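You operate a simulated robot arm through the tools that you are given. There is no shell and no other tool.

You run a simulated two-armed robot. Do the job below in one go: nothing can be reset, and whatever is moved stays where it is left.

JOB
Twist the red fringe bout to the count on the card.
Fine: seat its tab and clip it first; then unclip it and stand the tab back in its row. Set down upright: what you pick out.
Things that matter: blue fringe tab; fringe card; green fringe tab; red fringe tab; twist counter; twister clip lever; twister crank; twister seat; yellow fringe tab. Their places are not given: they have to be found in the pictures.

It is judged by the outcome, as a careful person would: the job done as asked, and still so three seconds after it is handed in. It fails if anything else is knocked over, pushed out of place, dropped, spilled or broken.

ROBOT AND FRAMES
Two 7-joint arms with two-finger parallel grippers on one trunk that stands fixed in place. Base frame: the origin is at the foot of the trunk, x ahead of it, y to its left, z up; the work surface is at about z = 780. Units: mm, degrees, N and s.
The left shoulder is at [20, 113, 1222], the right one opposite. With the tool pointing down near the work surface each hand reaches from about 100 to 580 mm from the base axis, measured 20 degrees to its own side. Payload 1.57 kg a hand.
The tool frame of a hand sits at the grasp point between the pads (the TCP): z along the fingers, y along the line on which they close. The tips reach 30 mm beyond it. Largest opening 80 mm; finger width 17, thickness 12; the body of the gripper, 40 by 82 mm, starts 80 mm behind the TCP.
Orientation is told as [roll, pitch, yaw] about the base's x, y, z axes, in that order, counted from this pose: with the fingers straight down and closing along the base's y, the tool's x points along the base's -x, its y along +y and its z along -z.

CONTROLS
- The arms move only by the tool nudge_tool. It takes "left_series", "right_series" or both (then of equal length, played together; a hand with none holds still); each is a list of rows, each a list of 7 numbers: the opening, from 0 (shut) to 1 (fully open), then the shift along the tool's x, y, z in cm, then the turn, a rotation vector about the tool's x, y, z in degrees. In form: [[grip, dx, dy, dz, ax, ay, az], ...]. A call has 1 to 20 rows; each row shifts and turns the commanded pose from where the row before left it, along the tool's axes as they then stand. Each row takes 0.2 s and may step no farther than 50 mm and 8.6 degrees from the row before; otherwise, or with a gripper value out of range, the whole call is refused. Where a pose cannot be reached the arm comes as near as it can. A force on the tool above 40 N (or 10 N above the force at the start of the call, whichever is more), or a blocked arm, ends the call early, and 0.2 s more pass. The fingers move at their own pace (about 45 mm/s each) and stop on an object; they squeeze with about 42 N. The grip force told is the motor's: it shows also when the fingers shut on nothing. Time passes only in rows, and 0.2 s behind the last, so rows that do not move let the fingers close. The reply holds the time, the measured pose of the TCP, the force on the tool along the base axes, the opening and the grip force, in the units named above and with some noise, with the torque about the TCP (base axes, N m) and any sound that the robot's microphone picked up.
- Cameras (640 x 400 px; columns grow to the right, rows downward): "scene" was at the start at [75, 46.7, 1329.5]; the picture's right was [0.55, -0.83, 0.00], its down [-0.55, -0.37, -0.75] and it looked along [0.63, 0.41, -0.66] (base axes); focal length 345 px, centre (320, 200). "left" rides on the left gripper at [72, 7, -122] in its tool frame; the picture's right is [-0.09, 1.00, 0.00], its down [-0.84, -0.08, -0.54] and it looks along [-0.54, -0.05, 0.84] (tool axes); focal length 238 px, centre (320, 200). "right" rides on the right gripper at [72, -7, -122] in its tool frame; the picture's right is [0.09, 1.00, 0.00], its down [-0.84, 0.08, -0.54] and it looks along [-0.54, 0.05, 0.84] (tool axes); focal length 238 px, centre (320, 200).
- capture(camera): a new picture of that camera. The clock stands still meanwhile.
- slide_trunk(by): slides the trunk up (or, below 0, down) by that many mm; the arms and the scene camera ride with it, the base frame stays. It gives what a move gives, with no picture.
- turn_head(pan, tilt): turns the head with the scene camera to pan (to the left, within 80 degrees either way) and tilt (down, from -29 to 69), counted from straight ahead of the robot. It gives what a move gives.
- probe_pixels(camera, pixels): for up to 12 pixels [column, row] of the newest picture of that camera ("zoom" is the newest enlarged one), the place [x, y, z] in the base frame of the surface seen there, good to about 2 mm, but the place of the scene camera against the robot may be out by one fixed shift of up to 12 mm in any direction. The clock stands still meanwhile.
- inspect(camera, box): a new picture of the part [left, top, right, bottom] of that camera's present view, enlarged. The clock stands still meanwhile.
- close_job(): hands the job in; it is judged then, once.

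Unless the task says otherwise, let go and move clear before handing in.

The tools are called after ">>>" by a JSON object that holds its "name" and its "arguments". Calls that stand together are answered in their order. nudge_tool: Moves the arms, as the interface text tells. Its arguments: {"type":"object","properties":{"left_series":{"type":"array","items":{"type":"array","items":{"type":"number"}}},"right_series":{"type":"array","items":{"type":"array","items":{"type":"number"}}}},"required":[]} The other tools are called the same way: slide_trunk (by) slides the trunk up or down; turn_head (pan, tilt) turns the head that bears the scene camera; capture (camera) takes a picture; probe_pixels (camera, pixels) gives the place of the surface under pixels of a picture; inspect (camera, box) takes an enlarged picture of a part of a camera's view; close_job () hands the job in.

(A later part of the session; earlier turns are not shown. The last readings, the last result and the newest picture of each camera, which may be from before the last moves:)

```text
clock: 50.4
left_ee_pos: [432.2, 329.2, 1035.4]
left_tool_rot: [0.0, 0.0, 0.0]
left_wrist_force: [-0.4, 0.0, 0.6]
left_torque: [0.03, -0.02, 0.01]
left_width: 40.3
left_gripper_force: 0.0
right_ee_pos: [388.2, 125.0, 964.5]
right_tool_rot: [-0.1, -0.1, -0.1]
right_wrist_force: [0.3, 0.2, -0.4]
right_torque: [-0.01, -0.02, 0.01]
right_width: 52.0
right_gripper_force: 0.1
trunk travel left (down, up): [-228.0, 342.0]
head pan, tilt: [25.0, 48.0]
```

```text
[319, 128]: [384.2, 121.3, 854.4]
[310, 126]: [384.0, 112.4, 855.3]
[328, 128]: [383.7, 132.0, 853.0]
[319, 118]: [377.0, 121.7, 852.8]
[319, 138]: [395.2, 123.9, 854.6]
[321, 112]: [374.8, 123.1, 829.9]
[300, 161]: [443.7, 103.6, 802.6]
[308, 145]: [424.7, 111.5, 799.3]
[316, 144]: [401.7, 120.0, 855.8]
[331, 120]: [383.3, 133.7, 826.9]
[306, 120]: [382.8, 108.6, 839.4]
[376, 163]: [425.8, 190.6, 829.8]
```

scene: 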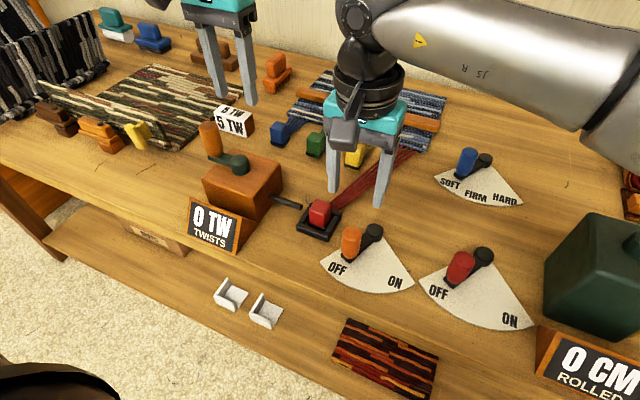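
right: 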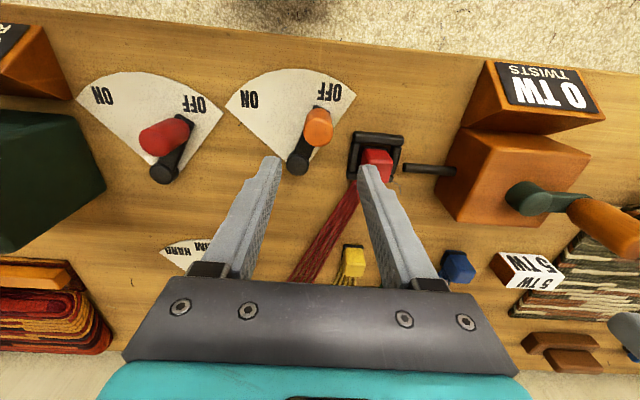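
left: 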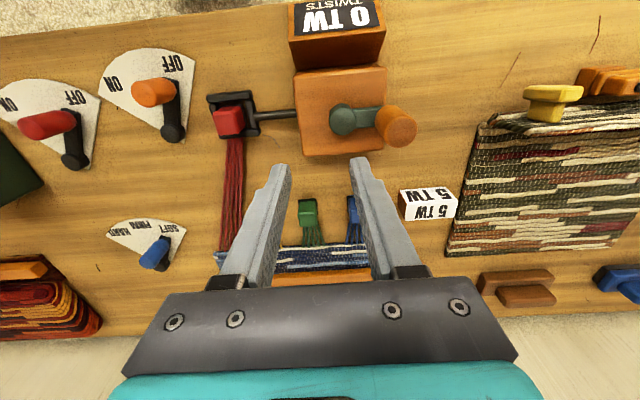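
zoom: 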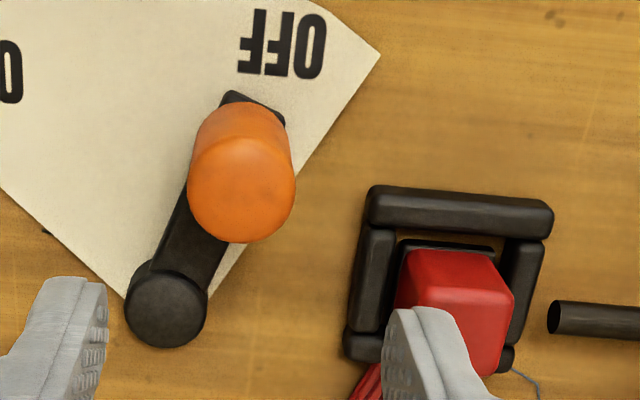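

Knob centre is (388,122), about 26 mm wide. I'll descend to z≈843 and close on it.

>>> {"name": "nudge_tool", "arguments": {"right_series": [[0.65, 0, -0.3, 3.05, 0, 0, 0], [0.65, 0, 0, 3.05, 0, 0, 0], [0.65, 0, 0, 3.05, 0, 0, 0], [0.65, 0, 0, 2.95, 0, 0, 0], [0.65, 0, 0, 0, 0, 0, 0]]}}

>>> {"name": "capture", "arguments": {"camera": "right"}}

>>> {"name": "capture", "arguments": {"camera": "scene"}}

```text
clock: 51.6
left_ee_pos: [432.6, 329.0, 1035.1]
left_tool_rot: [0.0, 0.1, 0.0]
left_wrist_force: [0.4, 0.3, 0.0]
left_torque: [-0.02, -0.01, 0.0]
left_width: 39.9
left_gripper_force: 0.1
right_ee_pos: [388.7, 121.1, 840.8]
right_tool_rot: [0.0, 0.0, 0.1]
right_wrist_force: [0.2, -0.8, -0.7]
right_torque: [-0.01, -0.02, 0.0]
right_width: 52.0
right_gripper_force: 0.1
trunk travel left (down, up): [-228.0, 342.0]
head pan, tilt: [25.0, 48.0]
```

```text
taken
```

right: 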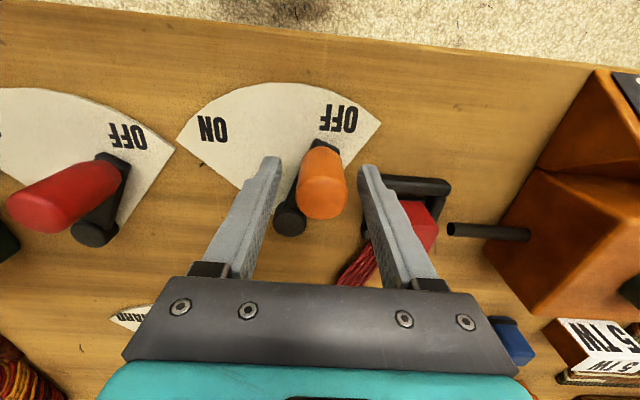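

```text
taken
```

scene: 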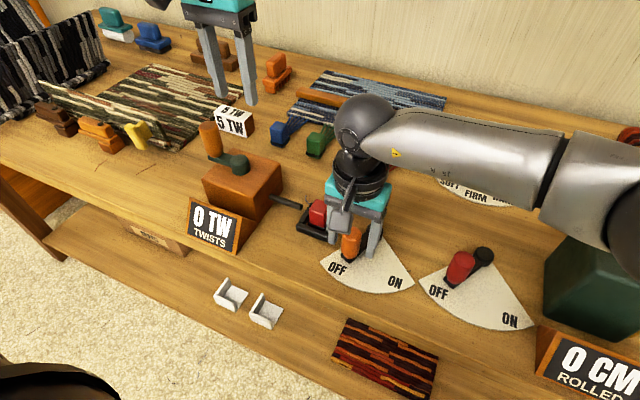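

The knob sits between the fingers, so I'll close on it.

>>> {"name": "nudge_tool", "arguments": {"right_series": [[0.5, 0, 0, 0, 0, 0, 0], [0.4, 0, 0, 0, 0, 0, 0], [0.3, 0, 0, 0, 0, 0, 0], [0.2, 0, 0, 0, 0, 0, 0], [0.2, 0, 0, 0, 0, 0, 0]]}}

```text
clock: 52.8
left_ee_pos: [431.3, 330.2, 1035.7]
left_tool_rot: [0.0, 0.0, -0.1]
left_wrist_force: [0.8, -0.3, -0.3]
left_torque: [0.01, 0.0, -0.05]
left_width: 39.9
left_gripper_force: 0.0
right_ee_pos: [389.1, 121.9, 843.0]
right_tool_rot: [0.0, 0.0, 0.2]
right_wrist_force: [-2.4, 0.7, -1.2]
right_torque: [0.54, -0.1, 0.09]
right_width: 29.8
right_gripper_force: 38.5
trunk travel left (down, up): [-228.0, 342.0]
head pan, tilt: [25.0, 48.0]
```

Gripped at 29.8 mm. I'll swing it along its arc toward ON, turning the hand with the lever 7 degrees per row, in two stages.

>>> {"name": "nudge_tool", "arguments": {"right_series": [[0.2, 0.17, -0.7, 0, 0, 0, -7], [0.2, 0.17, -0.7, 0, 0, 0, -7], [0.2, 0.17, -0.7, 0, 0, 0, -7], [0.2, 0.17, -0.7, 0, 0, 0, -7], [0.2, 0.17, -0.7, 0, 0, 0, -7], [0.2, 0, 0, 0, 0, 0, 0]]}}

>>> {"name": "capture", "arguments": {"camera": "right"}}

>>> {"name": "inspect", "arguments": {"camera": "scene", "box": [280, 150, 440, 310]}}

```text
clock: 54.2
left_ee_pos: [431.4, 327.7, 1036.3]
left_tool_rot: [-0.1, 0.0, 0.0]
left_wrist_force: [-0.1, 0.0, -0.2]
left_torque: [-0.03, -0.03, 0.01]
left_width: 40.0
left_gripper_force: 0.1
right_ee_pos: [388.1, 85.4, 841.5]
right_tool_rot: [0.1, 0.1, 35.2]
right_wrist_force: [-14.1, -4.6, 1.1]
right_torque: [0.45, 0.34, 0.08]
right_width: 29.6
right_gripper_force: 38.7
trunk travel left (down, up): [-228.0, 342.0]
head pan, tilt: [25.0, 48.0]
```

```text
taken
```

right: 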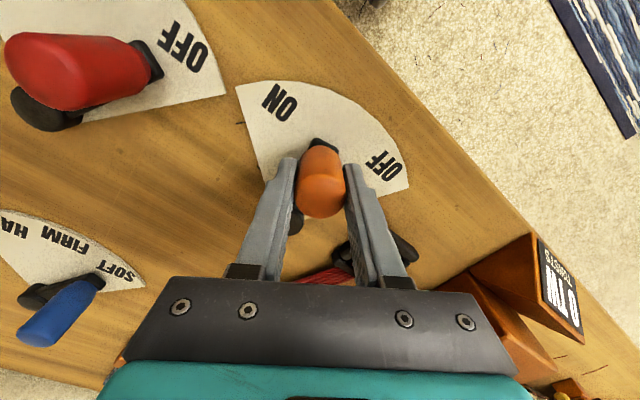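

```text
2.50 times, centred on (360, 230) of scene
```

zoom: 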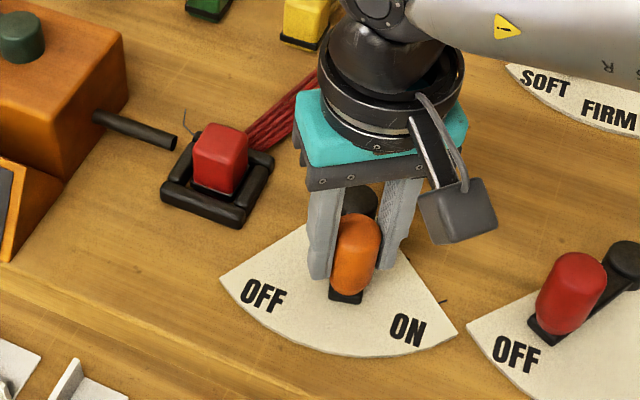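

The lever is about halfway, with a 14 N pull inward, so my arc radius is a little small. I'll ease outward 1.5 mm and continue toward ON.

>>> {"name": "nudge_tool", "arguments": {"right_series": [[0.2, 0.15, 0.04, 0, 0, 0, 0], [0.2, 0.18, -0.72, 0, 0, 0, -7], [0.2, 0.18, -0.72, 0, 0, 0, -7], [0.2, 0.18, -0.72, 0, 0, 0, -7], [0.2, 0, 0, 0, 0, 0, 0]]}}

>>> {"name": "capture", "arguments": {"camera": "right"}}

>>> {"name": "inspect", "arguments": {"camera": "scene", "box": [280, 150, 440, 310]}}

```text
clock: 55.4
left_ee_pos: [431.1, 329.0, 1036.6]
left_tool_rot: [0.1, 0.0, 0.0]
left_wrist_force: [-0.1, 0.0, -0.3]
left_torque: [-0.02, -0.01, 0.01]
left_width: 40.1
left_gripper_force: 0.0
right_ee_pos: [396.8, 64.6, 842.4]
right_tool_rot: [0.0, 0.0, 56.1]
right_wrist_force: [-14.6, -7.4, 1.2]
right_torque: [0.91, 0.22, 0.24]
right_width: 29.7
right_gripper_force: 38.7
trunk travel left (down, up): [-228.0, 342.0]
head pan, tilt: [25.0, 48.0]
```

```text
taken
```

right: 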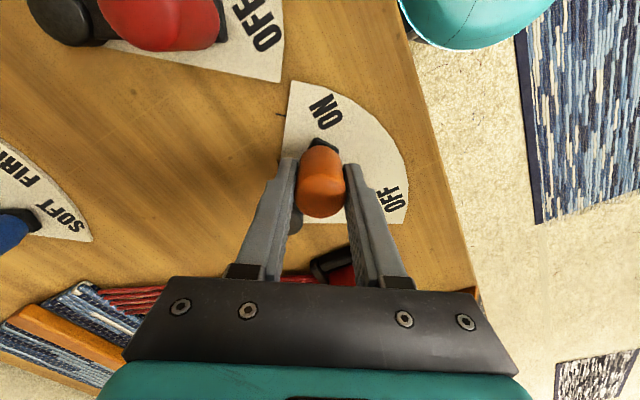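

```text
2.50 times, centred on (360, 230) of scene
```

zoom: 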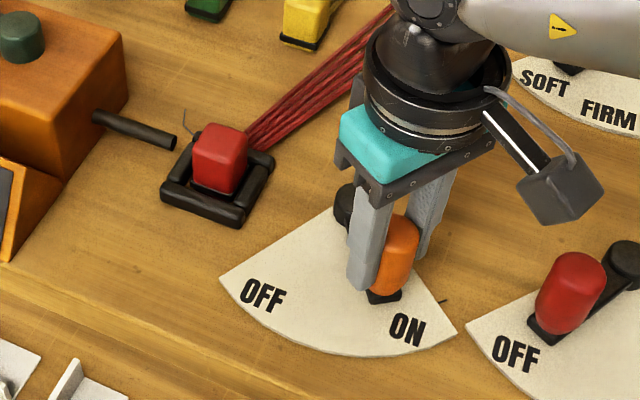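

The lever is nearing ON. I'll ease outward 2 mm again and turn the last 12 degrees or so in small steps.

>>> {"name": "nudge_tool", "arguments": {"right_series": [[0.2, 0.19, 0.06, 0, 0, 0, 0], [0.2, 0.16, -0.6, 0, 0, 0, -6], [0.2, 0.13, -0.45, 0, 0, 0, -4], [0.2, 0, 0, 0, 0, 0, 0]]}}

>>> {"name": "inspect", "arguments": {"camera": "scene", "box": [280, 150, 440, 310]}}

>>> {"name": "capture", "arguments": {"camera": "right"}}

```text
clock: 56.4
left_ee_pos: [431.5, 329.9, 1036.1]
left_tool_rot: [-0.1, 0.1, 0.0]
left_wrist_force: [0.5, 1.0, 0.2]
left_torque: [-0.02, 0.0, 0.03]
left_width: 40.1
left_gripper_force: 0.2
right_ee_pos: [400.7, 59.6, 843.1]
right_tool_rot: [0.3, -0.1, 66.3]
right_wrist_force: [-20.1, 13.0, -4.6]
right_torque: [-0.87, -0.86, 0.27]
right_width: 29.7
right_gripper_force: 39.2
trunk travel left (down, up): [-228.0, 342.0]
head pan, tilt: [25.0, 48.0]
```

```text
2.50 times, centred on (360, 230) of scene
```

zoom: 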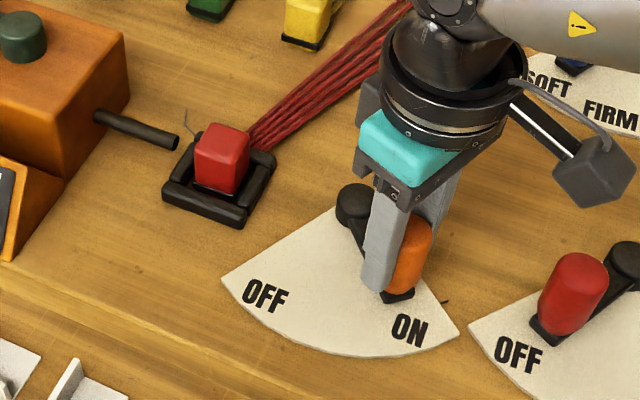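

```text
taken
```

right: 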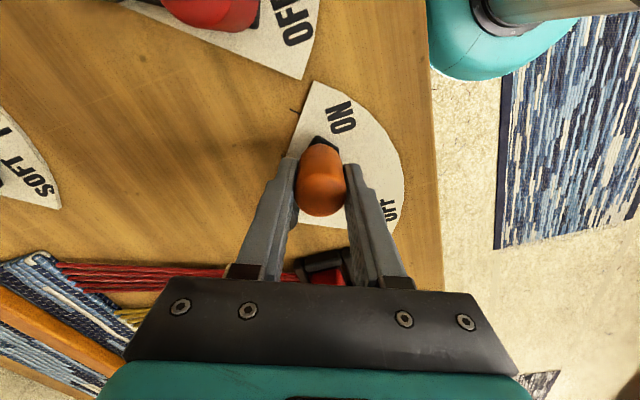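

The resistance rose to about 23 N against the motion with the lever at −45 degrees, pointing at ON, so this looks like the end stop. I'll release and lift straight up.

>>> {"name": "nudge_tool", "arguments": {"right_series": [[0.3, 0, 0.2, 0, 0, 0, 0], [0.5, 0, 0, 0, 0, 0, 0], [0.6, 0, 0, 0, 0, 0, 0], [0.6, 0, 0, -2, 0, 0, 0], [0.6, 0, 0, -4, 0, 0, 0], [0.6, 0, 0, -4, 0, 0, 0], [0.6, 0, 0, -2, 0, 0, 0]]}}

>>> {"name": "capture", "arguments": {"camera": "right"}}

>>> {"name": "inspect", "arguments": {"camera": "scene", "box": [280, 150, 440, 310]}}

>>> {"name": "inspect", "arguments": {"camera": "left", "box": [90, 40, 270, 150]}}

```text
clock: 58.0
left_ee_pos: [431.7, 328.2, 1036.2]
left_tool_rot: [-0.1, 0.1, -0.1]
left_wrist_force: [0.0, -0.5, 0.5]
left_torque: [-0.02, -0.01, 0.01]
left_width: 40.2
left_gripper_force: 0.0
right_ee_pos: [401.8, 56.8, 963.5]
right_tool_rot: [0.0, 0.0, 66.1]
right_wrist_force: [0.3, -0.4, -1.0]
right_torque: [0.0, 0.03, -0.03]
right_width: 47.9
right_gripper_force: 0.1
trunk travel left (down, up): [-228.0, 342.0]
head pan, tilt: [25.0, 48.0]
```

```text
taken
```

right: 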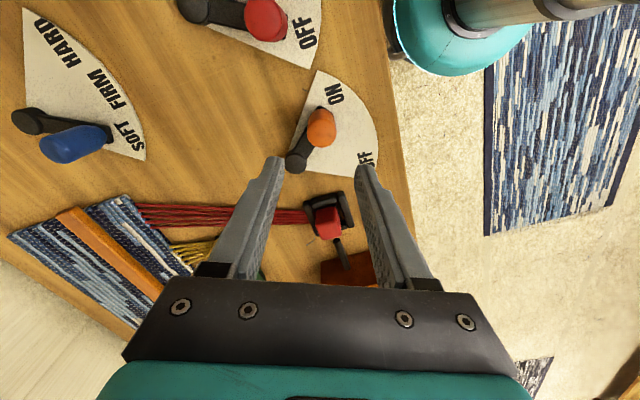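

```text
2.50 times, centred on (360, 230) of scene
```

zoom: 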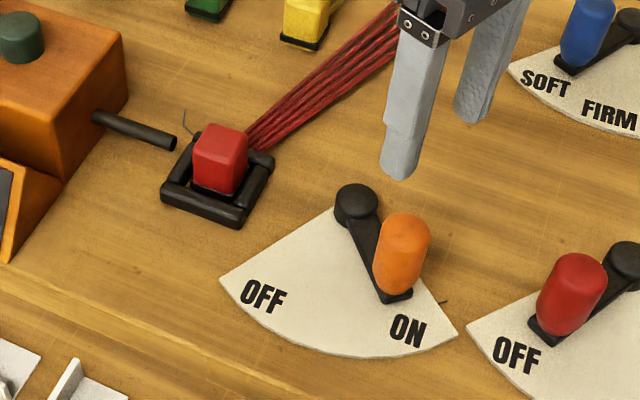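

```text
3.56 times, centred on (180, 95) of left
```

zoom: 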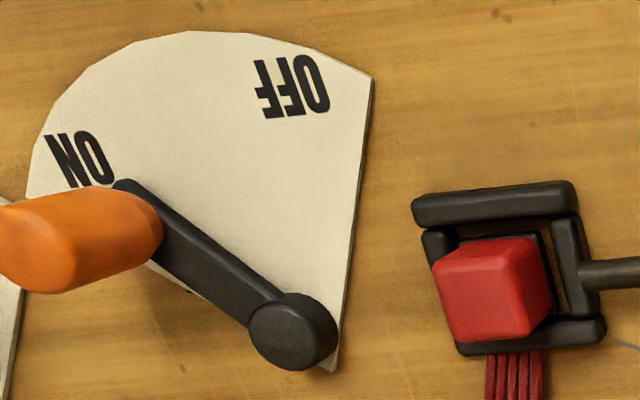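

The lever now rests at ON and the tab stands square in the seat. I'll turn the right hand back and withdraw it to the right, clear of the work.

>>> {"name": "nudge_tool", "arguments": {"right_series": [[0.6, 0, 0, -2, 0, 0, 8.25], [0.6, 0, 0, -2, 0, 0, 8.25], [0.6, 0, 0, -2, 0, 0, 8.25], [0.6, 0, 0, -2, 0, 0, 8.25], [0.6, 0, 0, -2, 0, 0, 8.25], [0.6, 0, 0, -2, 0, 0, 8.25], [0.6, 0, 0, -1, 0, 0, 8.25], [0.6, 0, 0, -1, 0, 0, 8.25], [0.6, 2, -4, 0, 0, 0, 0], [0.6, 2, -4, 0, 0, 0, 0], [0.6, 2, -4, 0, 0, 0, 0], [0.6, 2, -4, 0, 0, 0, 0], [0.6, 0, 0, 0, 0, 0, 0]]}}

>>> {"name": "capture", "arguments": {"camera": "left"}}

>>> {"name": "inspect", "arguments": {"camera": "scene", "box": [170, 90, 330, 270]}}

```text
clock: 60.8
left_ee_pos: [431.9, 329.3, 1035.2]
left_tool_rot: [0.0, 0.1, -0.1]
left_wrist_force: [-0.1, 0.0, 0.0]
left_torque: [0.01, -0.01, 0.0]
left_width: 40.1
left_gripper_force: 0.2
right_ee_pos: [322.3, -102.0, 1102.6]
right_tool_rot: [-0.2, 0.0, 0.0]
right_wrist_force: [0.0, 0.0, 0.0]
right_torque: [-0.02, 0.02, 0.0]
right_width: 47.9
right_gripper_force: 0.0
trunk travel left (down, up): [-228.0, 342.0]
head pan, tilt: [25.0, 48.0]
```

```text
taken
```

left: 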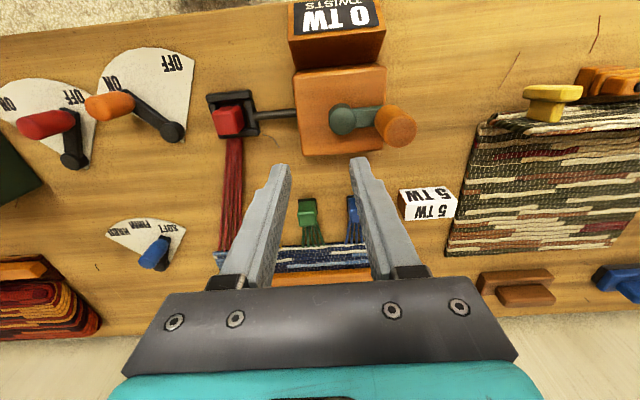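

```text
2.22 times, centred on (250, 180) of scene
```

zoom: 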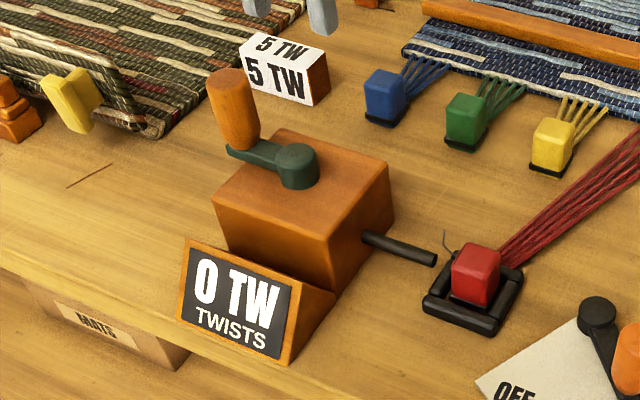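

The counter still reads 0 TW. The crank pivots near (432,357) with the handle near (432,403), top z≈937. I'll raise both hands a bit and lower the trunk 100 mm so the left arm can reach the whole crank circle.

>>> {"name": "nudge_tool", "arguments": {"left_series": [[0.9, 0, 0, -3, 0, 0, 0], [0.9, 0, 0, -3, 0, 0, 0], [0.9, 0, 0, 0, 0, 0, 0]], "right_series": [[0.6, 2, 0, -4, 0, 0, 0], [0.6, 2, -3, -3, 0, 0, 0], [0.6, 0, 0, 0, 0, 0, 0]]}}

>>> {"name": "slide_trunk", "arguments": {"by": -100}}

>>> {"name": "nudge_tool", "arguments": {"left_series": [[0.9, -2.4, 1.4, 0, 0, 0, 0], [0.9, -2.4, 1.4, 0, 0, 0, 0], [0.9, 0, 0, 0, 0, 0, 0]]}}

>>> {"name": "capture", "arguments": {"camera": "scene"}}

```text
clock: 61.6
left_ee_pos: [431.0, 328.7, 1095.8]
left_tool_rot: [0.0, 0.0, 0.0]
left_wrist_force: [0.4, 0.2, -0.1]
left_torque: [-0.03, -0.01, -0.02]
left_width: 72.1
left_gripper_force: 0.2
right_ee_pos: [281.3, -132.6, 1172.6]
right_tool_rot: [0.0, 0.0, 0.0]
right_wrist_force: [0.1, 0.8, -0.2]
right_torque: [-0.02, -0.03, -0.03]
right_width: 48.1
right_gripper_force: 0.1
trunk travel left (down, up): [-228.0, 342.0]
head pan, tilt: [25.0, 48.0]
```

```text
clock: 62.9
left_ee_pos: [431.5, 329.0, 996.1]
left_tool_rot: [0.0, -0.1, 0.0]
left_wrist_force: [0.1, -0.4, 0.4]
left_torque: [0.01, 0.0, 0.01]
left_width: 72.1
left_gripper_force: 0.0
right_ee_pos: [281.6, -134.0, 1072.8]
right_tool_rot: [0.0, -0.1, 0.0]
right_wrist_force: [-1.0, 0.2, 0.5]
right_torque: [0.02, 0.0, -0.05]
right_width: 47.9
right_gripper_force: 0.0
trunk travel left (down, up): [-128.0, 442.0]
head pan, tilt: [25.0, 48.0]
```

```text
clock: 63.7
left_ee_pos: [480.7, 355.7, 995.2]
left_tool_rot: [0.0, 0.1, 0.0]
left_wrist_force: [0.3, -0.3, 0.2]
left_torque: [0.03, -0.01, 0.01]
left_width: 71.8
left_gripper_force: 0.1
right_ee_pos: [282.2, -134.1, 1072.7]
right_tool_rot: [-0.1, 0.0, 0.0]
right_wrist_force: [-0.5, 0.0, 0.4]
right_torque: [0.0, -0.01, 0.02]
right_width: 47.9
right_gripper_force: 0.1
trunk travel left (down, up): [-128.0, 442.0]
head pan, tilt: [25.0, 48.0]
```

```text
taken
```

scene: 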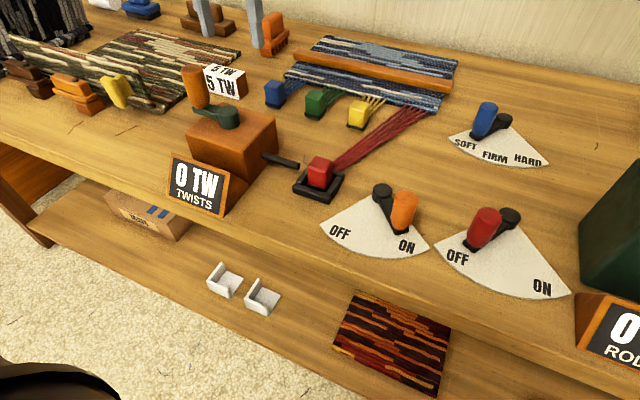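

It reaches (481,356,995) without trouble. I'll test the far point of the circle at working height, clear of the handle.

>>> {"name": "nudge_tool", "arguments": {"left_series": [[0.9, 0, 0, 3.5, 0, 0, 0], [0.9, 0, 0, 3.5, 0, 0, 0], [0.9, 0, 0, 0, 0, 0, 0]]}}

>>> {"name": "capture", "arguments": {"camera": "left"}}

```text
clock: 64.5
left_ee_pos: [480.0, 358.0, 924.9]
left_tool_rot: [-0.1, 0.1, 0.0]
left_wrist_force: [0.7, -1.2, 0.4]
left_torque: [0.02, 0.01, 0.01]
left_width: 72.0
left_gripper_force: 0.2
right_ee_pos: [281.8, -133.2, 1072.2]
right_tool_rot: [0.0, 0.0, 0.0]
right_wrist_force: [0.0, -0.7, 0.8]
right_torque: [0.0, 0.0, 0.0]
right_width: 48.2
right_gripper_force: 0.0
trunk travel left (down, up): [-128.0, 442.0]
head pan, tilt: [25.0, 48.0]
```

```text
taken
```

left: 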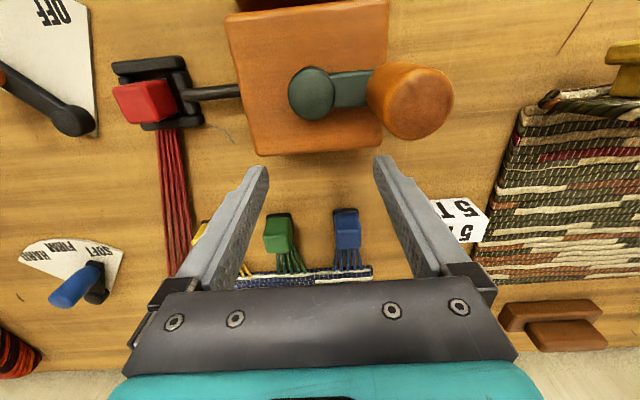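

Fully reachable. Now I'll measure the handle and hub from here.

>>> {"name": "inspect", "arguments": {"camera": "left", "box": [270, 40, 470, 160]}}

>>> {"name": "probe_pixels", "arguments": {"camera": "left", "pixels": [[418, 101], [390, 100], [448, 100], [418, 72], [418, 132], [312, 93], [296, 93], [330, 93], [312, 72], [312, 114], [376, 90], [352, 92]]}}

```text
3.20 times, centred on (370, 100) of left
```

zoom: 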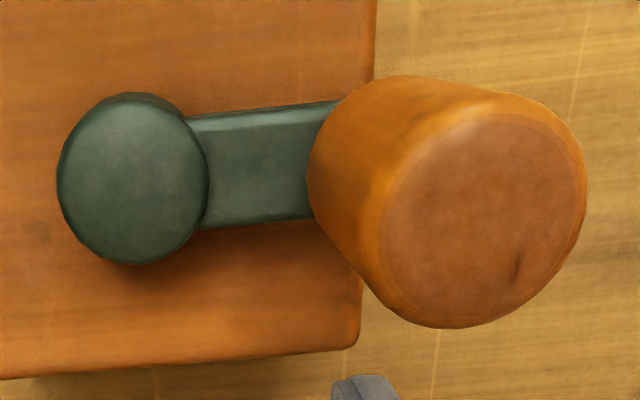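

```text
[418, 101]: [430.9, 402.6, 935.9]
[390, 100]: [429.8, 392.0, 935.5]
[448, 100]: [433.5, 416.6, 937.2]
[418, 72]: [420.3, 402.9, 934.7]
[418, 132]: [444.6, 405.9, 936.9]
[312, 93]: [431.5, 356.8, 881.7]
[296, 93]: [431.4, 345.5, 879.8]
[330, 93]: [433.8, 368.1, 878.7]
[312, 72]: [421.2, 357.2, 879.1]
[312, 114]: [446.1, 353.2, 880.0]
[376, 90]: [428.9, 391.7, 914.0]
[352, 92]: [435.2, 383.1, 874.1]
```

Handle centre is (432,404) and hub (432,357), so the radius is about 47 mm. I'll rise, move over the handle and come down around it.

>>> {"name": "nudge_tool", "arguments": {"left_series": [[0.9, 0, 0, -3, 0, 0, 0], [0.9, 0, 0, -3.5, 0, 0, 0], [0.9, 2.4, 2.3, 0, 0, 0, 0], [0.9, 2.4, 2.3, 0, 0, 0, 0], [0.9, 0, 0, 0, 0, 0, 0]]}}

>>> {"name": "capture", "arguments": {"camera": "left"}}

```text
clock: 65.7
left_ee_pos: [431.7, 404.2, 989.7]
left_tool_rot: [-0.1, 0.0, 0.0]
left_wrist_force: [-0.5, -0.1, -0.6]
left_torque: [0.01, 0.01, 0.02]
left_width: 71.8
left_gripper_force: 0.1
right_ee_pos: [281.9, -133.9, 1073.4]
right_tool_rot: [0.0, -0.1, -0.1]
right_wrist_force: [-1.7, 0.3, -0.2]
right_torque: [0.0, 0.01, 0.01]
right_width: 48.0
right_gripper_force: 0.0
trunk travel left (down, up): [-128.0, 442.0]
head pan, tilt: [25.0, 48.0]
```

```text
taken
```

left: 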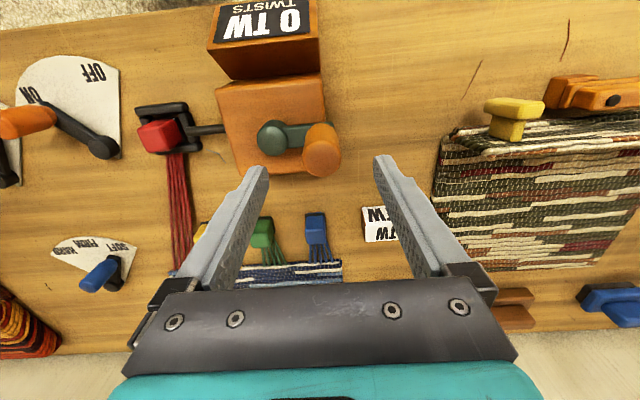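

Centred above the handle at (432,404,990). I'll descend to 920 and close.

>>> {"name": "nudge_tool", "arguments": {"left_series": [[0.7, 0, 0, 2.3, 0, 0, 0], [0.7, 0, 0, 2.3, 0, 0, 0], [0.7, 0, 0, 2.3, 0, 0, 0], [0.7, 0, 0, 0, 0, 0, 0], [0.4, 0, 0, 0, 0, 0, 0], [0.3, 0, 0, 0, 0, 0, 0], [0.2, 0, 0, 0, 0, 0, 0], [0.1, 0, 0, 0, 0, 0, 0]]}}

>>> {"name": "capture", "arguments": {"camera": "left"}}

>>> {"name": "inspect", "arguments": {"camera": "scene", "box": [140, 20, 340, 220]}}

```text
clock: 67.5
left_ee_pos: [431.7, 405.9, 919.4]
left_tool_rot: [0.0, 0.1, 0.0]
left_wrist_force: [-0.5, 10.3, 1.5]
left_torque: [-0.2, 0.1, 0.06]
left_width: 32.1
left_gripper_force: 30.1
right_ee_pos: [281.7, -132.2, 1073.4]
right_tool_rot: [-0.1, 0.0, -0.1]
right_wrist_force: [-0.1, -0.7, 0.2]
right_torque: [-0.02, 0.01, -0.02]
right_width: 47.9
right_gripper_force: 0.0
trunk travel left (down, up): [-128.0, 442.0]
head pan, tilt: [25.0, 48.0]
```

```text
taken
```

left: 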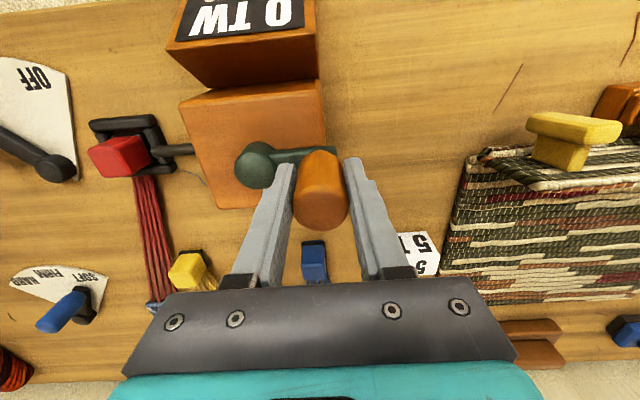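

```text
2.00 times, centred on (240, 120) of scene
```

zoom: 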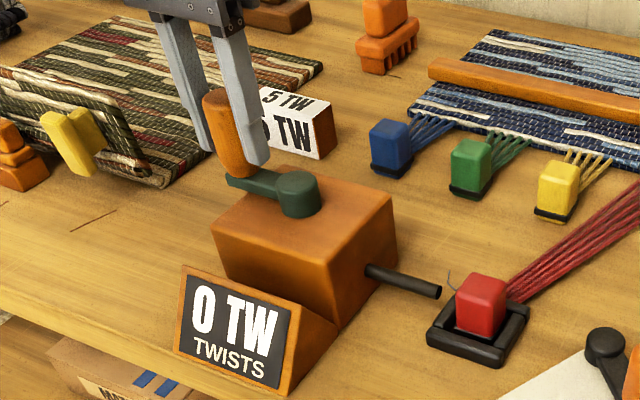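

The grip is nearly complete with a 10 N sideways push toward +y, so the handle centre is a couple of mm further left. I'll shift 2 mm and finish closing.

>>> {"name": "nudge_tool", "arguments": {"left_series": [[0.1, 0, 0.15, 0, 0, 0, 0], [0.1, 0, 0, 0, 0, 0, 0], [0.1, 0, 0, 0, 0, 0, 0]]}}

```text
clock: 68.3
left_ee_pos: [432.2, 405.3, 919.7]
left_tool_rot: [0.0, 0.1, 0.0]
left_wrist_force: [-0.3, 2.9, -7.4]
left_torque: [1.17, -0.96, 0.03]
left_width: 31.6
left_gripper_force: 40.4
right_ee_pos: [282.6, -132.2, 1073.1]
right_tool_rot: [-0.1, 0.0, -0.1]
right_wrist_force: [0.2, 1.0, 0.2]
right_torque: [0.02, 0.01, -0.03]
right_width: 47.9
right_gripper_force: 0.1
trunk travel left (down, up): [-128.0, 442.0]
head pan, tilt: [25.0, 48.0]
```

Gripped at 31.6 mm, centred at (432,405.3), so the radius is about 48.5. I'll try the first 80 degrees clockwise and watch the forces.

>>> {"name": "nudge_tool", "arguments": {"left_series": [[0.1, -1.659, -0.293, 0, 0, 0, 0], [0.1, -1.459, -0.842, 0, 0, 0, 0], [0.1, -1.083, -1.29, 0, 0, 0, 0], [0.1, -0.576, -1.583, 0, 0, 0, 0], [0.1, 0, 0, 0, 0, 0, 0]]}}

>>> {"name": "capture", "arguments": {"camera": "left"}}

>>> {"name": "inspect", "arguments": {"camera": "scene", "box": [140, 20, 340, 220]}}

```text
clock: 69.5
left_ee_pos: [480.9, 364.1, 919.5]
left_tool_rot: [0.0, 0.1, 0.0]
left_wrist_force: [4.1, 0.2, -5.6]
left_torque: [1.11, 0.44, 0.0]
left_width: 31.7
left_gripper_force: 40.7
right_ee_pos: [282.1, -133.2, 1073.6]
right_tool_rot: [0.0, -0.1, -0.1]
right_wrist_force: [0.6, -0.6, 0.2]
right_torque: [-0.01, 0.01, -0.03]
right_width: 48.2
right_gripper_force: 0.1
trunk travel left (down, up): [-128.0, 442.0]
head pan, tilt: [25.0, 48.0]
```

```text
taken
```

left: 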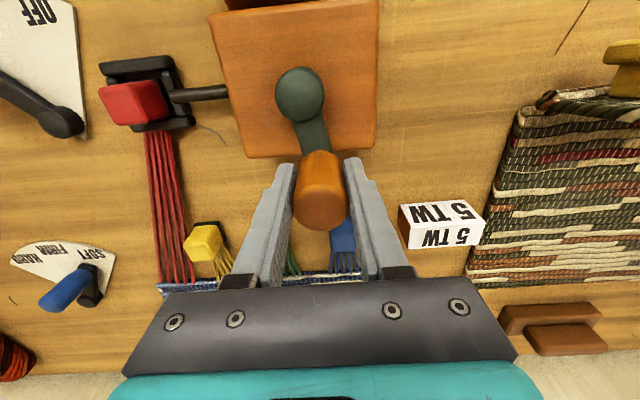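

```text
2.00 times, centred on (240, 120) of scene
```

zoom: 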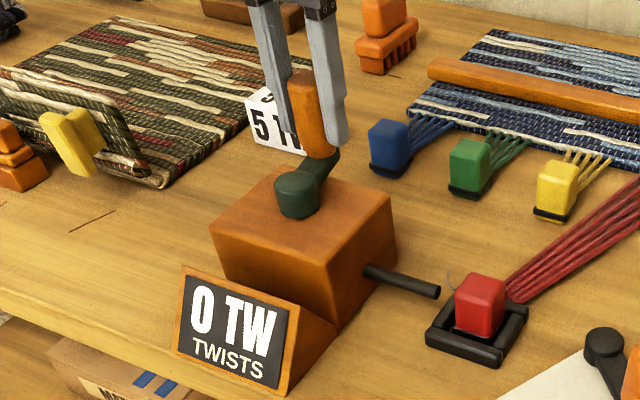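

The crank turns with only a few newtons. I'll complete the first full turn and check the counter.

>>> {"name": "nudge_tool", "arguments": {"left_series": [[0.1, 0, -1.684, 0, 0, 0, 0], [0.1, 0.576, -1.583, 0, 0, 0, 0], [0.1, 1.083, -1.29, 0, 0, 0, 0], [0.1, 1.459, -0.842, 0, 0, 0, 0], [0.1, 1.659, -0.293, 0, 0, 0, 0], [0.1, 1.659, 0.293, 0, 0, 0, 0], [0.1, 1.459, 0.842, 0, 0, 0, 0], [0.1, 1.083, 1.29, 0, 0, 0, 0], [0.1, 0.576, 1.583, 0, 0, 0, 0], [0.1, 0, 1.684, 0, 0, 0, 0], [0.1, -0.576, 1.583, 0, 0, 0, 0], [0.1, -1.083, 1.29, 0, 0, 0, 0], [0.1, -1.459, 0.842, 0, 0, 0, 0], [0.1, -1.659, 0.293, 0, 0, 0, 0], [0.1, 0, 0, 0, 0, 0, 0]]}}

>>> {"name": "inspect", "arguments": {"camera": "scene", "box": [140, 20, 340, 220]}}

```text
clock: 72.7
left_ee_pos: [434.7, 405.1, 920.4]
left_tool_rot: [0.0, 0.0, 0.0]
left_wrist_force: [-0.8, -2.3, -20.5]
left_torque: [0.87, -0.8, 0.0]
left_width: 31.5
left_gripper_force: 40.3
right_ee_pos: [283.2, -132.8, 1073.9]
right_tool_rot: [-0.2, 0.0, 0.0]
right_wrist_force: [-0.6, 0.4, -0.4]
right_torque: [-0.01, 0.03, 0.0]
right_width: 48.0
right_gripper_force: 0.0
trunk travel left (down, up): [-128.0, 442.0]
head pan, tilt: [25.0, 48.0]
```

```text
2.00 times, centred on (240, 120) of scene
```

zoom: 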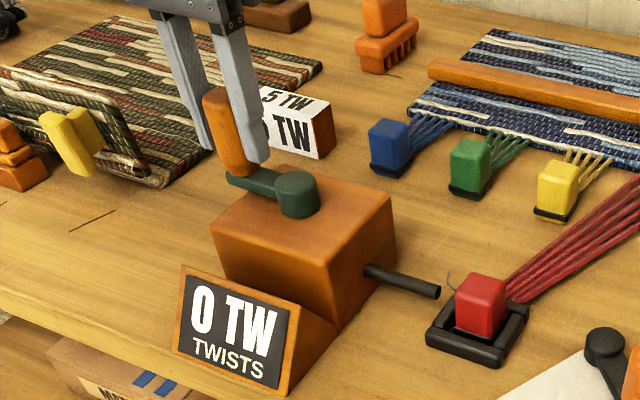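

The counter still shows 0 after one nominal clockwise turn. It may need slightly more, so I'll go another 40 degrees clockwise and look.

>>> {"name": "nudge_tool", "arguments": {"left_series": [[0.1, -1.659, -0.293, 0.1, 0, 0, 0], [0.1, -1.459, -0.842, 0, 0, 0, 0], [0.1, 0, 0, 0, 0, 0, 0]]}}

>>> {"name": "inspect", "arguments": {"camera": "scene", "box": [140, 20, 340, 220]}}

```text
clock: 73.5
left_ee_pos: [464.2, 392.1, 921.1]
left_tool_rot: [-0.1, 0.1, 0.1]
left_wrist_force: [-0.4, -1.4, -7.4]
left_torque: [0.84, 1.24, -0.04]
left_width: 31.9
left_gripper_force: 40.0
right_ee_pos: [282.2, -132.4, 1072.0]
right_tool_rot: [0.0, -0.1, 0.0]
right_wrist_force: [-0.4, 0.1, -0.1]
right_torque: [0.0, 0.02, 0.03]
right_width: 48.0
right_gripper_force: 0.1
trunk travel left (down, up): [-128.0, 442.0]
head pan, tilt: [25.0, 48.0]
```

```text
2.00 times, centred on (240, 120) of scene
```

zoom: 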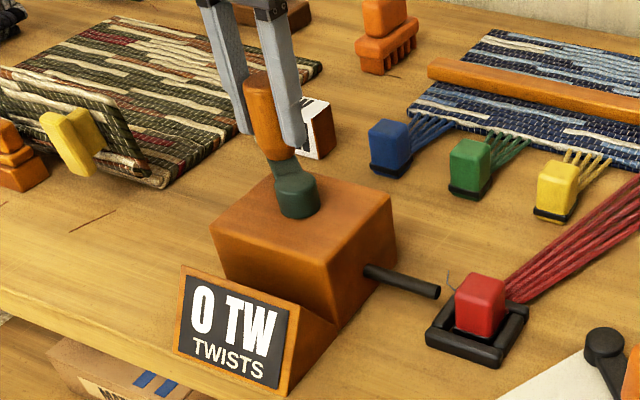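

No count in that direction, so I'll reverse and turn counter-clockwise one full turn, then look again.

>>> {"name": "nudge_tool", "arguments": {"left_series": [[0.1, 1.459, 0.842, 0, 0, 0, 0], [0.1, 1.659, 0.293, 0, 0, 0, 0], [0.1, 1.659, -0.293, 0, 0, 0, 0], [0.1, 1.459, -0.842, 0, 0, 0, 0], [0.1, 1.083, -1.29, 0, 0, 0, 0], [0.1, 0.576, -1.583, 0, 0, 0, 0], [0.1, 0, -1.684, 0, 0, 0, 0], [0.1, -0.576, -1.583, 0, 0, 0, 0], [0.1, -1.083, -1.29, 0, 0, 0, 0], [0.1, -1.459, -0.842, 0, 0, 0, 0], [0.1, 0, 0, 0, 0, 0, 0]]}}

>>> {"name": "inspect", "arguments": {"camera": "scene", "box": [140, 20, 340, 220]}}

```text
clock: 75.9
left_ee_pos: [415.6, 308.1, 920.6]
left_tool_rot: [-0.1, 0.1, -0.1]
left_wrist_force: [-7.0, -18.5, -5.7]
left_torque: [0.75, 0.48, -0.06]
left_width: 31.9
left_gripper_force: 40.5
right_ee_pos: [282.3, -134.2, 1072.7]
right_tool_rot: [0.0, 0.0, 0.1]
right_wrist_force: [0.6, 0.0, 0.2]
right_torque: [0.01, -0.01, 0.03]
right_width: 48.2
right_gripper_force: 0.0
trunk travel left (down, up): [-128.0, 442.0]
head pan, tilt: [25.0, 48.0]
```

```text
2.00 times, centred on (240, 120) of scene
```

zoom: 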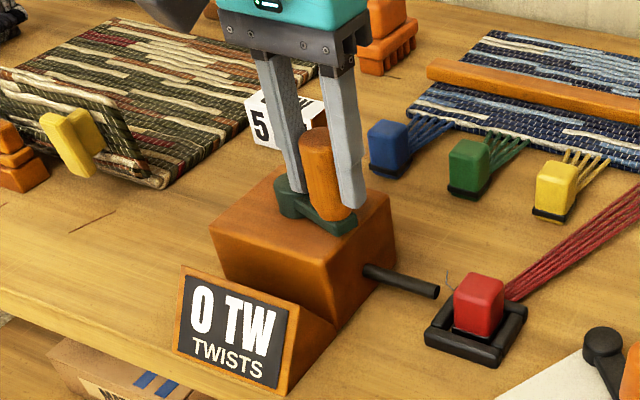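

Still reading 0 partway, with an 18 N outward force that suggests a slightly larger radius. I'll continue to complete the counter-clockwise turn.

>>> {"name": "nudge_tool", "arguments": {"left_series": [[0.1, -1.67, -0.38, 0, 0, 0, 0], [0.1, -1.67, 0.293, 0, 0, 0, 0], [0.1, -1.469, 0.85, 0, 0, 0, 0], [0.1, -1.093, 1.31, 0, 0, 0, 0], [0.1, -0.576, 1.6, 0, 0, 0, 0], [0.1, 0, 1.7, 0, 0, 0, 0], [0.1, 0.576, 1.6, 0, 0, 0, 0], [0.1, 1.093, 1.3, 0, 0, 0, 0], [0.1, 0, 0, 0, 0, 0, 0]]}}

>>> {"name": "inspect", "arguments": {"camera": "scene", "box": [140, 20, 340, 220]}}

```text
clock: 77.9
left_ee_pos: [462.9, 394.2, 919.9]
left_tool_rot: [0.1, 0.0, 0.1]
left_wrist_force: [0.6, 2.3, 7.0]
left_torque: [-0.86, -0.4, -0.01]
left_width: 31.6
left_gripper_force: 40.5
right_ee_pos: [280.2, -133.9, 1073.3]
right_tool_rot: [0.0, -0.1, 0.1]
right_wrist_force: [-0.4, -0.2, -0.2]
right_torque: [0.0, -0.02, -0.01]
right_width: 47.9
right_gripper_force: 0.1
trunk travel left (down, up): [-128.0, 442.0]
head pan, tilt: [25.0, 48.0]
```

```text
2.00 times, centred on (240, 120) of scene
```

zoom: 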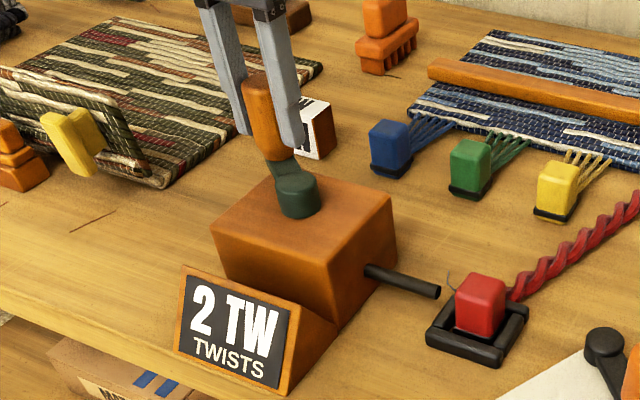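

The counter now reads 2 TW and the fringe is visibly twisting, so counter-clockwise is the counting direction. I need to land on exactly 5, so I'll advance in 60-degree steps and watch.

>>> {"name": "nudge_tool", "arguments": {"left_series": [[0.1, 1.469, 0.85, 0, 0, 0, 0], [0.1, 1.67, 0.293, 0, 0, 0, 0], [0.1, 1.67, -0.293, 0, 0, 0, 0], [0.1, 0, 0, 0, 0, 0, 0]]}}

>>> {"name": "inspect", "arguments": {"camera": "scene", "box": [140, 60, 400, 220]}}

```text
clock: 78.9
left_ee_pos: [412.8, 401.5, 919.7]
left_tool_rot: [0.0, 0.0, 0.0]
left_wrist_force: [-3.0, 7.4, 11.9]
left_torque: [-0.58, -0.22, 0.05]
left_width: 31.7
left_gripper_force: 40.7
right_ee_pos: [281.7, -133.1, 1073.8]
right_tool_rot: [0.0, -0.1, 0.0]
right_wrist_force: [-0.4, -0.3, 0.0]
right_torque: [-0.03, 0.02, -0.01]
right_width: 48.0
right_gripper_force: 0.0
trunk travel left (down, up): [-128.0, 442.0]
head pan, tilt: [25.0, 48.0]
```

```text
2.46 times, centred on (270, 140) of scene
```

zoom: 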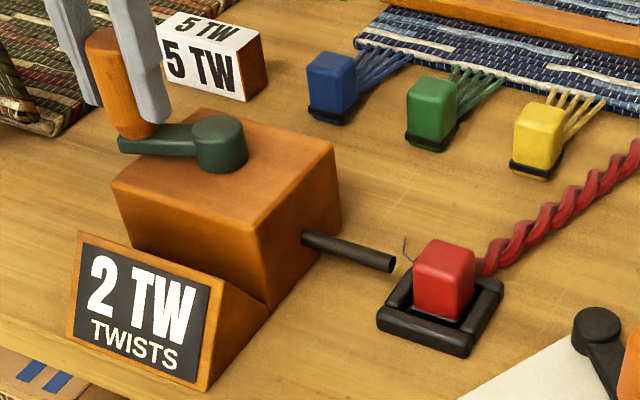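

Still 2 at 110 degrees. Another 60 degrees.

>>> {"name": "nudge_tool", "arguments": {"left_series": [[0.1, 1.469, -0.85, 0, 0, 0, 0], [0.1, 1.093, -1.3, 0, 0, 0, 0], [0.1, 0.576, -1.6, 0, 0, 0, 0], [0.1, 0, 0, 0, 0, 0, 0]]}}

>>> {"name": "inspect", "arguments": {"camera": "scene", "box": [140, 60, 400, 220]}}

```text
clock: 79.9
left_ee_pos: [382.4, 364.1, 920.9]
left_tool_rot: [0.0, 0.0, 0.0]
left_wrist_force: [-7.0, -0.2, 9.2]
left_torque: [0.63, -0.15, -0.02]
left_width: 31.8
left_gripper_force: 39.9
right_ee_pos: [281.4, -133.2, 1072.8]
right_tool_rot: [-0.1, -0.1, 0.0]
right_wrist_force: [-0.6, 0.7, 0.0]
right_torque: [0.0, -0.03, 0.02]
right_width: 47.7
right_gripper_force: 0.0
trunk travel left (down, up): [-128.0, 442.0]
head pan, tilt: [25.0, 48.0]
```

```text
2.46 times, centred on (270, 140) of scene
```

zoom: 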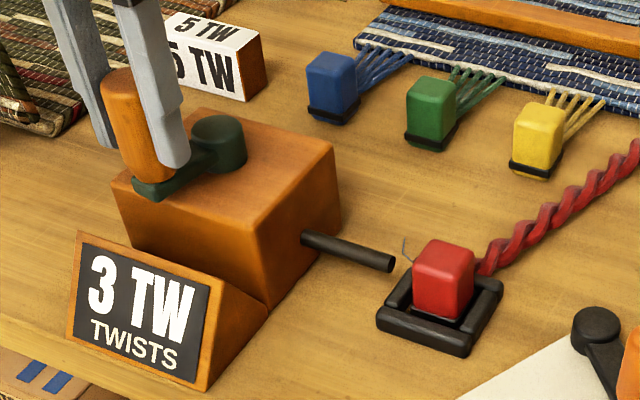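

3 TW now. The spacing per count is somewhere under 160 degrees, so I'll proceed in 40-degree steps.

>>> {"name": "nudge_tool", "arguments": {"left_series": [[0.1, 0, -1.7, 0, 0, 0, 0], [0.1, -0.576, -1.6, 0, 0, 0, 0], [0.1, 0, 0, 0, 0, 0, 0]]}}

>>> {"name": "inspect", "arguments": {"camera": "scene", "box": [140, 60, 400, 220]}}

```text
clock: 80.7
left_ee_pos: [389.1, 329.5, 919.9]
left_tool_rot: [-0.1, 0.1, 0.1]
left_wrist_force: [-8.9, -6.4, 7.1]
left_torque: [0.79, 0.47, -0.02]
left_width: 31.7
left_gripper_force: 39.8
right_ee_pos: [280.5, -134.4, 1073.3]
right_tool_rot: [0.0, 0.0, 0.1]
right_wrist_force: [-0.5, 0.3, 0.3]
right_torque: [0.0, -0.03, 0.03]
right_width: 48.0
right_gripper_force: 0.0
trunk travel left (down, up): [-128.0, 442.0]
head pan, tilt: [25.0, 48.0]
```

```text
2.46 times, centred on (270, 140) of scene
```

zoom: 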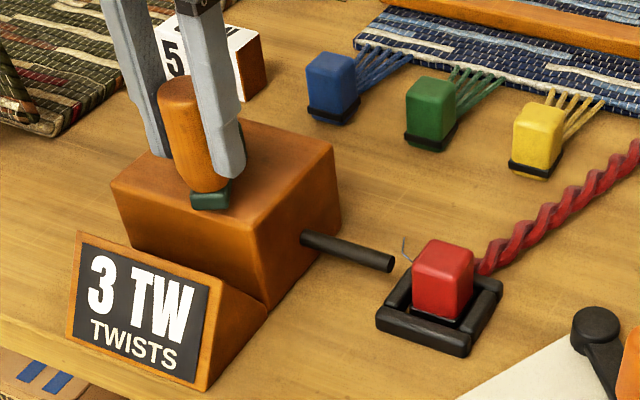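

Still 3 at about 213 degrees. Another 40.

>>> {"name": "nudge_tool", "arguments": {"left_series": [[0.1, -1.093, -1.3, 0, 0, 0, 0], [0.1, -1.469, -0.85, 0, 0, 0, 0], [0.1, 0, 0, 0, 0, 0, 0]]}}

>>> {"name": "inspect", "arguments": {"camera": "scene", "box": [140, 60, 400, 220]}}

```text
clock: 81.5
left_ee_pos: [415.6, 307.7, 920.0]
left_tool_rot: [-0.1, 0.1, 0.0]
left_wrist_force: [-5.8, -16.4, -2.3]
left_torque: [0.78, 0.79, -0.05]
left_width: 31.8
left_gripper_force: 39.8
right_ee_pos: [282.1, -134.8, 1072.1]
right_tool_rot: [0.0, 0.0, 0.1]
right_wrist_force: [-0.3, 1.4, -0.3]
right_torque: [-0.01, 0.01, 0.0]
right_width: 48.1
right_gripper_force: 0.1
trunk travel left (down, up): [-128.0, 442.0]
head pan, tilt: [25.0, 48.0]
```

```text
2.46 times, centred on (270, 140) of scene
```

zoom: 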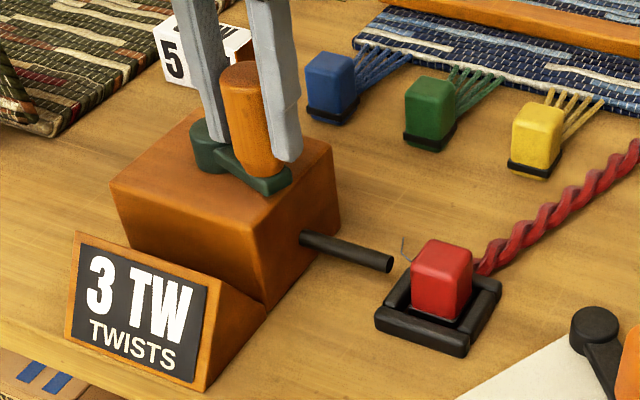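

Still 3 at 251 degrees. Another 40.

>>> {"name": "nudge_tool", "arguments": {"left_series": [[0.1, -1.67, -0.33, 0, 0, 0, 0], [0.1, -1.67, 0.293, 0, 0, 0, 0], [0.1, 0, 0, 0, 0, 0, 0]]}}

>>> {"name": "inspect", "arguments": {"camera": "scene", "box": [140, 60, 400, 220]}}

```text
clock: 82.3
left_ee_pos: [450.2, 308.8, 920.0]
left_tool_rot: [0.0, -0.1, 0.0]
left_wrist_force: [6.0, -13.2, -4.7]
left_torque: [0.52, 0.08, -0.04]
left_width: 31.5
left_gripper_force: 40.6
right_ee_pos: [282.7, -134.2, 1072.2]
right_tool_rot: [0.0, 0.0, 0.0]
right_wrist_force: [0.2, 0.1, 0.9]
right_torque: [-0.01, 0.01, -0.04]
right_width: 47.9
right_gripper_force: 0.2
trunk travel left (down, up): [-128.0, 442.0]
head pan, tilt: [25.0, 48.0]
```

```text
2.46 times, centred on (270, 140) of scene
```

zoom: 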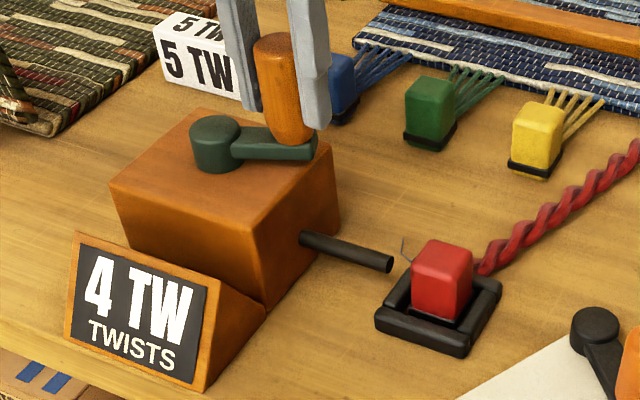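

4 TW now. I'll continue in small steps toward 5, checking each time.

>>> {"name": "nudge_tool", "arguments": {"left_series": [[0.1, -1.469, 0.85, 0, 0, 0, 0], [0.1, -1.093, 1.3, 0, 0, 0, 0], [0.1, 0, 0, 0, 0, 0, 0]]}}

>>> {"name": "inspect", "arguments": {"camera": "scene", "box": [140, 60, 400, 220]}}

```text
clock: 83.1
left_ee_pos: [475.0, 330.5, 920.5]
left_tool_rot: [0.0, -0.1, 0.1]
left_wrist_force: [7.6, -2.6, 1.7]
left_torque: [-0.81, -0.38, 0.01]
left_width: 31.8
left_gripper_force: 40.2
right_ee_pos: [283.3, -133.0, 1072.8]
right_tool_rot: [-0.1, 0.0, 0.0]
right_wrist_force: [-0.1, 0.6, -0.4]
right_torque: [0.02, 0.04, -0.02]
right_width: 48.0
right_gripper_force: 0.1
trunk travel left (down, up): [-128.0, 442.0]
head pan, tilt: [25.0, 48.0]
```

```text
2.46 times, centred on (270, 140) of scene
```

zoom: 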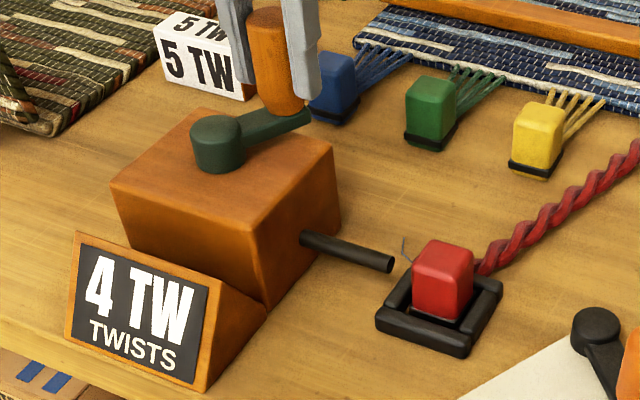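

Still 4 at about 329 degrees. Another 40.

>>> {"name": "nudge_tool", "arguments": {"left_series": [[0.1, -0.576, 1.6, 0, 0, 0, 0], [0.1, 0, 1.7, 0, 0, 0, 0], [0.1, 0, 0, 0, 0, 0, 0]]}}

>>> {"name": "inspect", "arguments": {"camera": "scene", "box": [140, 60, 400, 220]}}

```text
clock: 83.9
left_ee_pos: [480.3, 365.3, 920.6]
left_tool_rot: [0.1, 0.0, 0.1]
left_wrist_force: [4.2, 0.9, 4.9]
left_torque: [-0.83, -1.02, 0.01]
left_width: 31.6
left_gripper_force: 40.6
right_ee_pos: [282.8, -133.1, 1073.4]
right_tool_rot: [0.0, -0.1, 0.0]
right_wrist_force: [0.1, 1.0, 1.5]
right_torque: [-0.01, -0.02, 0.0]
right_width: 48.0
right_gripper_force: 0.0
trunk travel left (down, up): [-128.0, 442.0]
head pan, tilt: [25.0, 48.0]
```

```text
2.46 times, centred on (270, 140) of scene
```

zoom: 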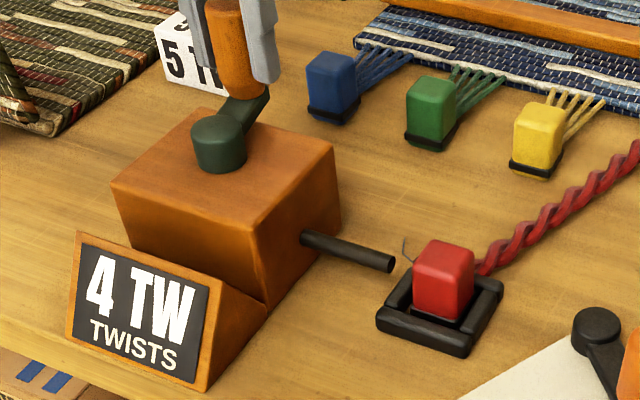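

Still 4 at about 10 degrees. Stepping 20 degrees now.

>>> {"name": "nudge_tool", "arguments": {"left_series": [[0.1, 0.576, 1.6, 0, 0, 0, 0], [0.1, 0, 0, 0, 0, 0, 0]]}}

>>> {"name": "inspect", "arguments": {"camera": "scene", "box": [140, 60, 400, 220]}}

```text
clock: 84.5
left_ee_pos: [472.8, 381.2, 920.2]
left_tool_rot: [0.0, 0.0, 0.0]
left_wrist_force: [5.9, 2.4, 6.3]
left_torque: [-0.47, -0.51, 0.03]
left_width: 31.6
left_gripper_force: 40.5
right_ee_pos: [282.9, -133.1, 1073.7]
right_tool_rot: [-0.1, 0.0, 0.0]
right_wrist_force: [-0.5, -0.5, -0.3]
right_torque: [-0.03, 0.02, -0.01]
right_width: 48.0
right_gripper_force: 0.0
trunk travel left (down, up): [-128.0, 442.0]
head pan, tilt: [25.0, 48.0]
```

```text
2.46 times, centred on (270, 140) of scene
```

zoom: 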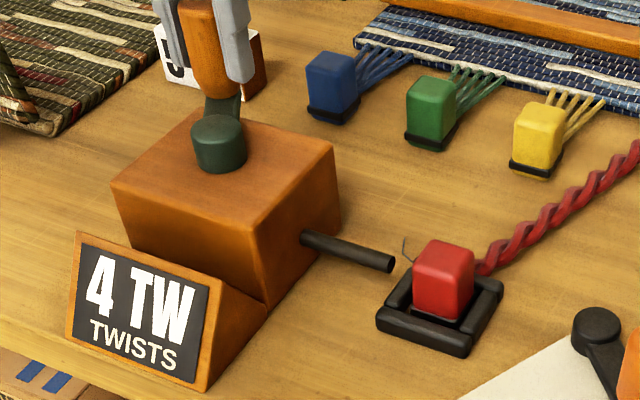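

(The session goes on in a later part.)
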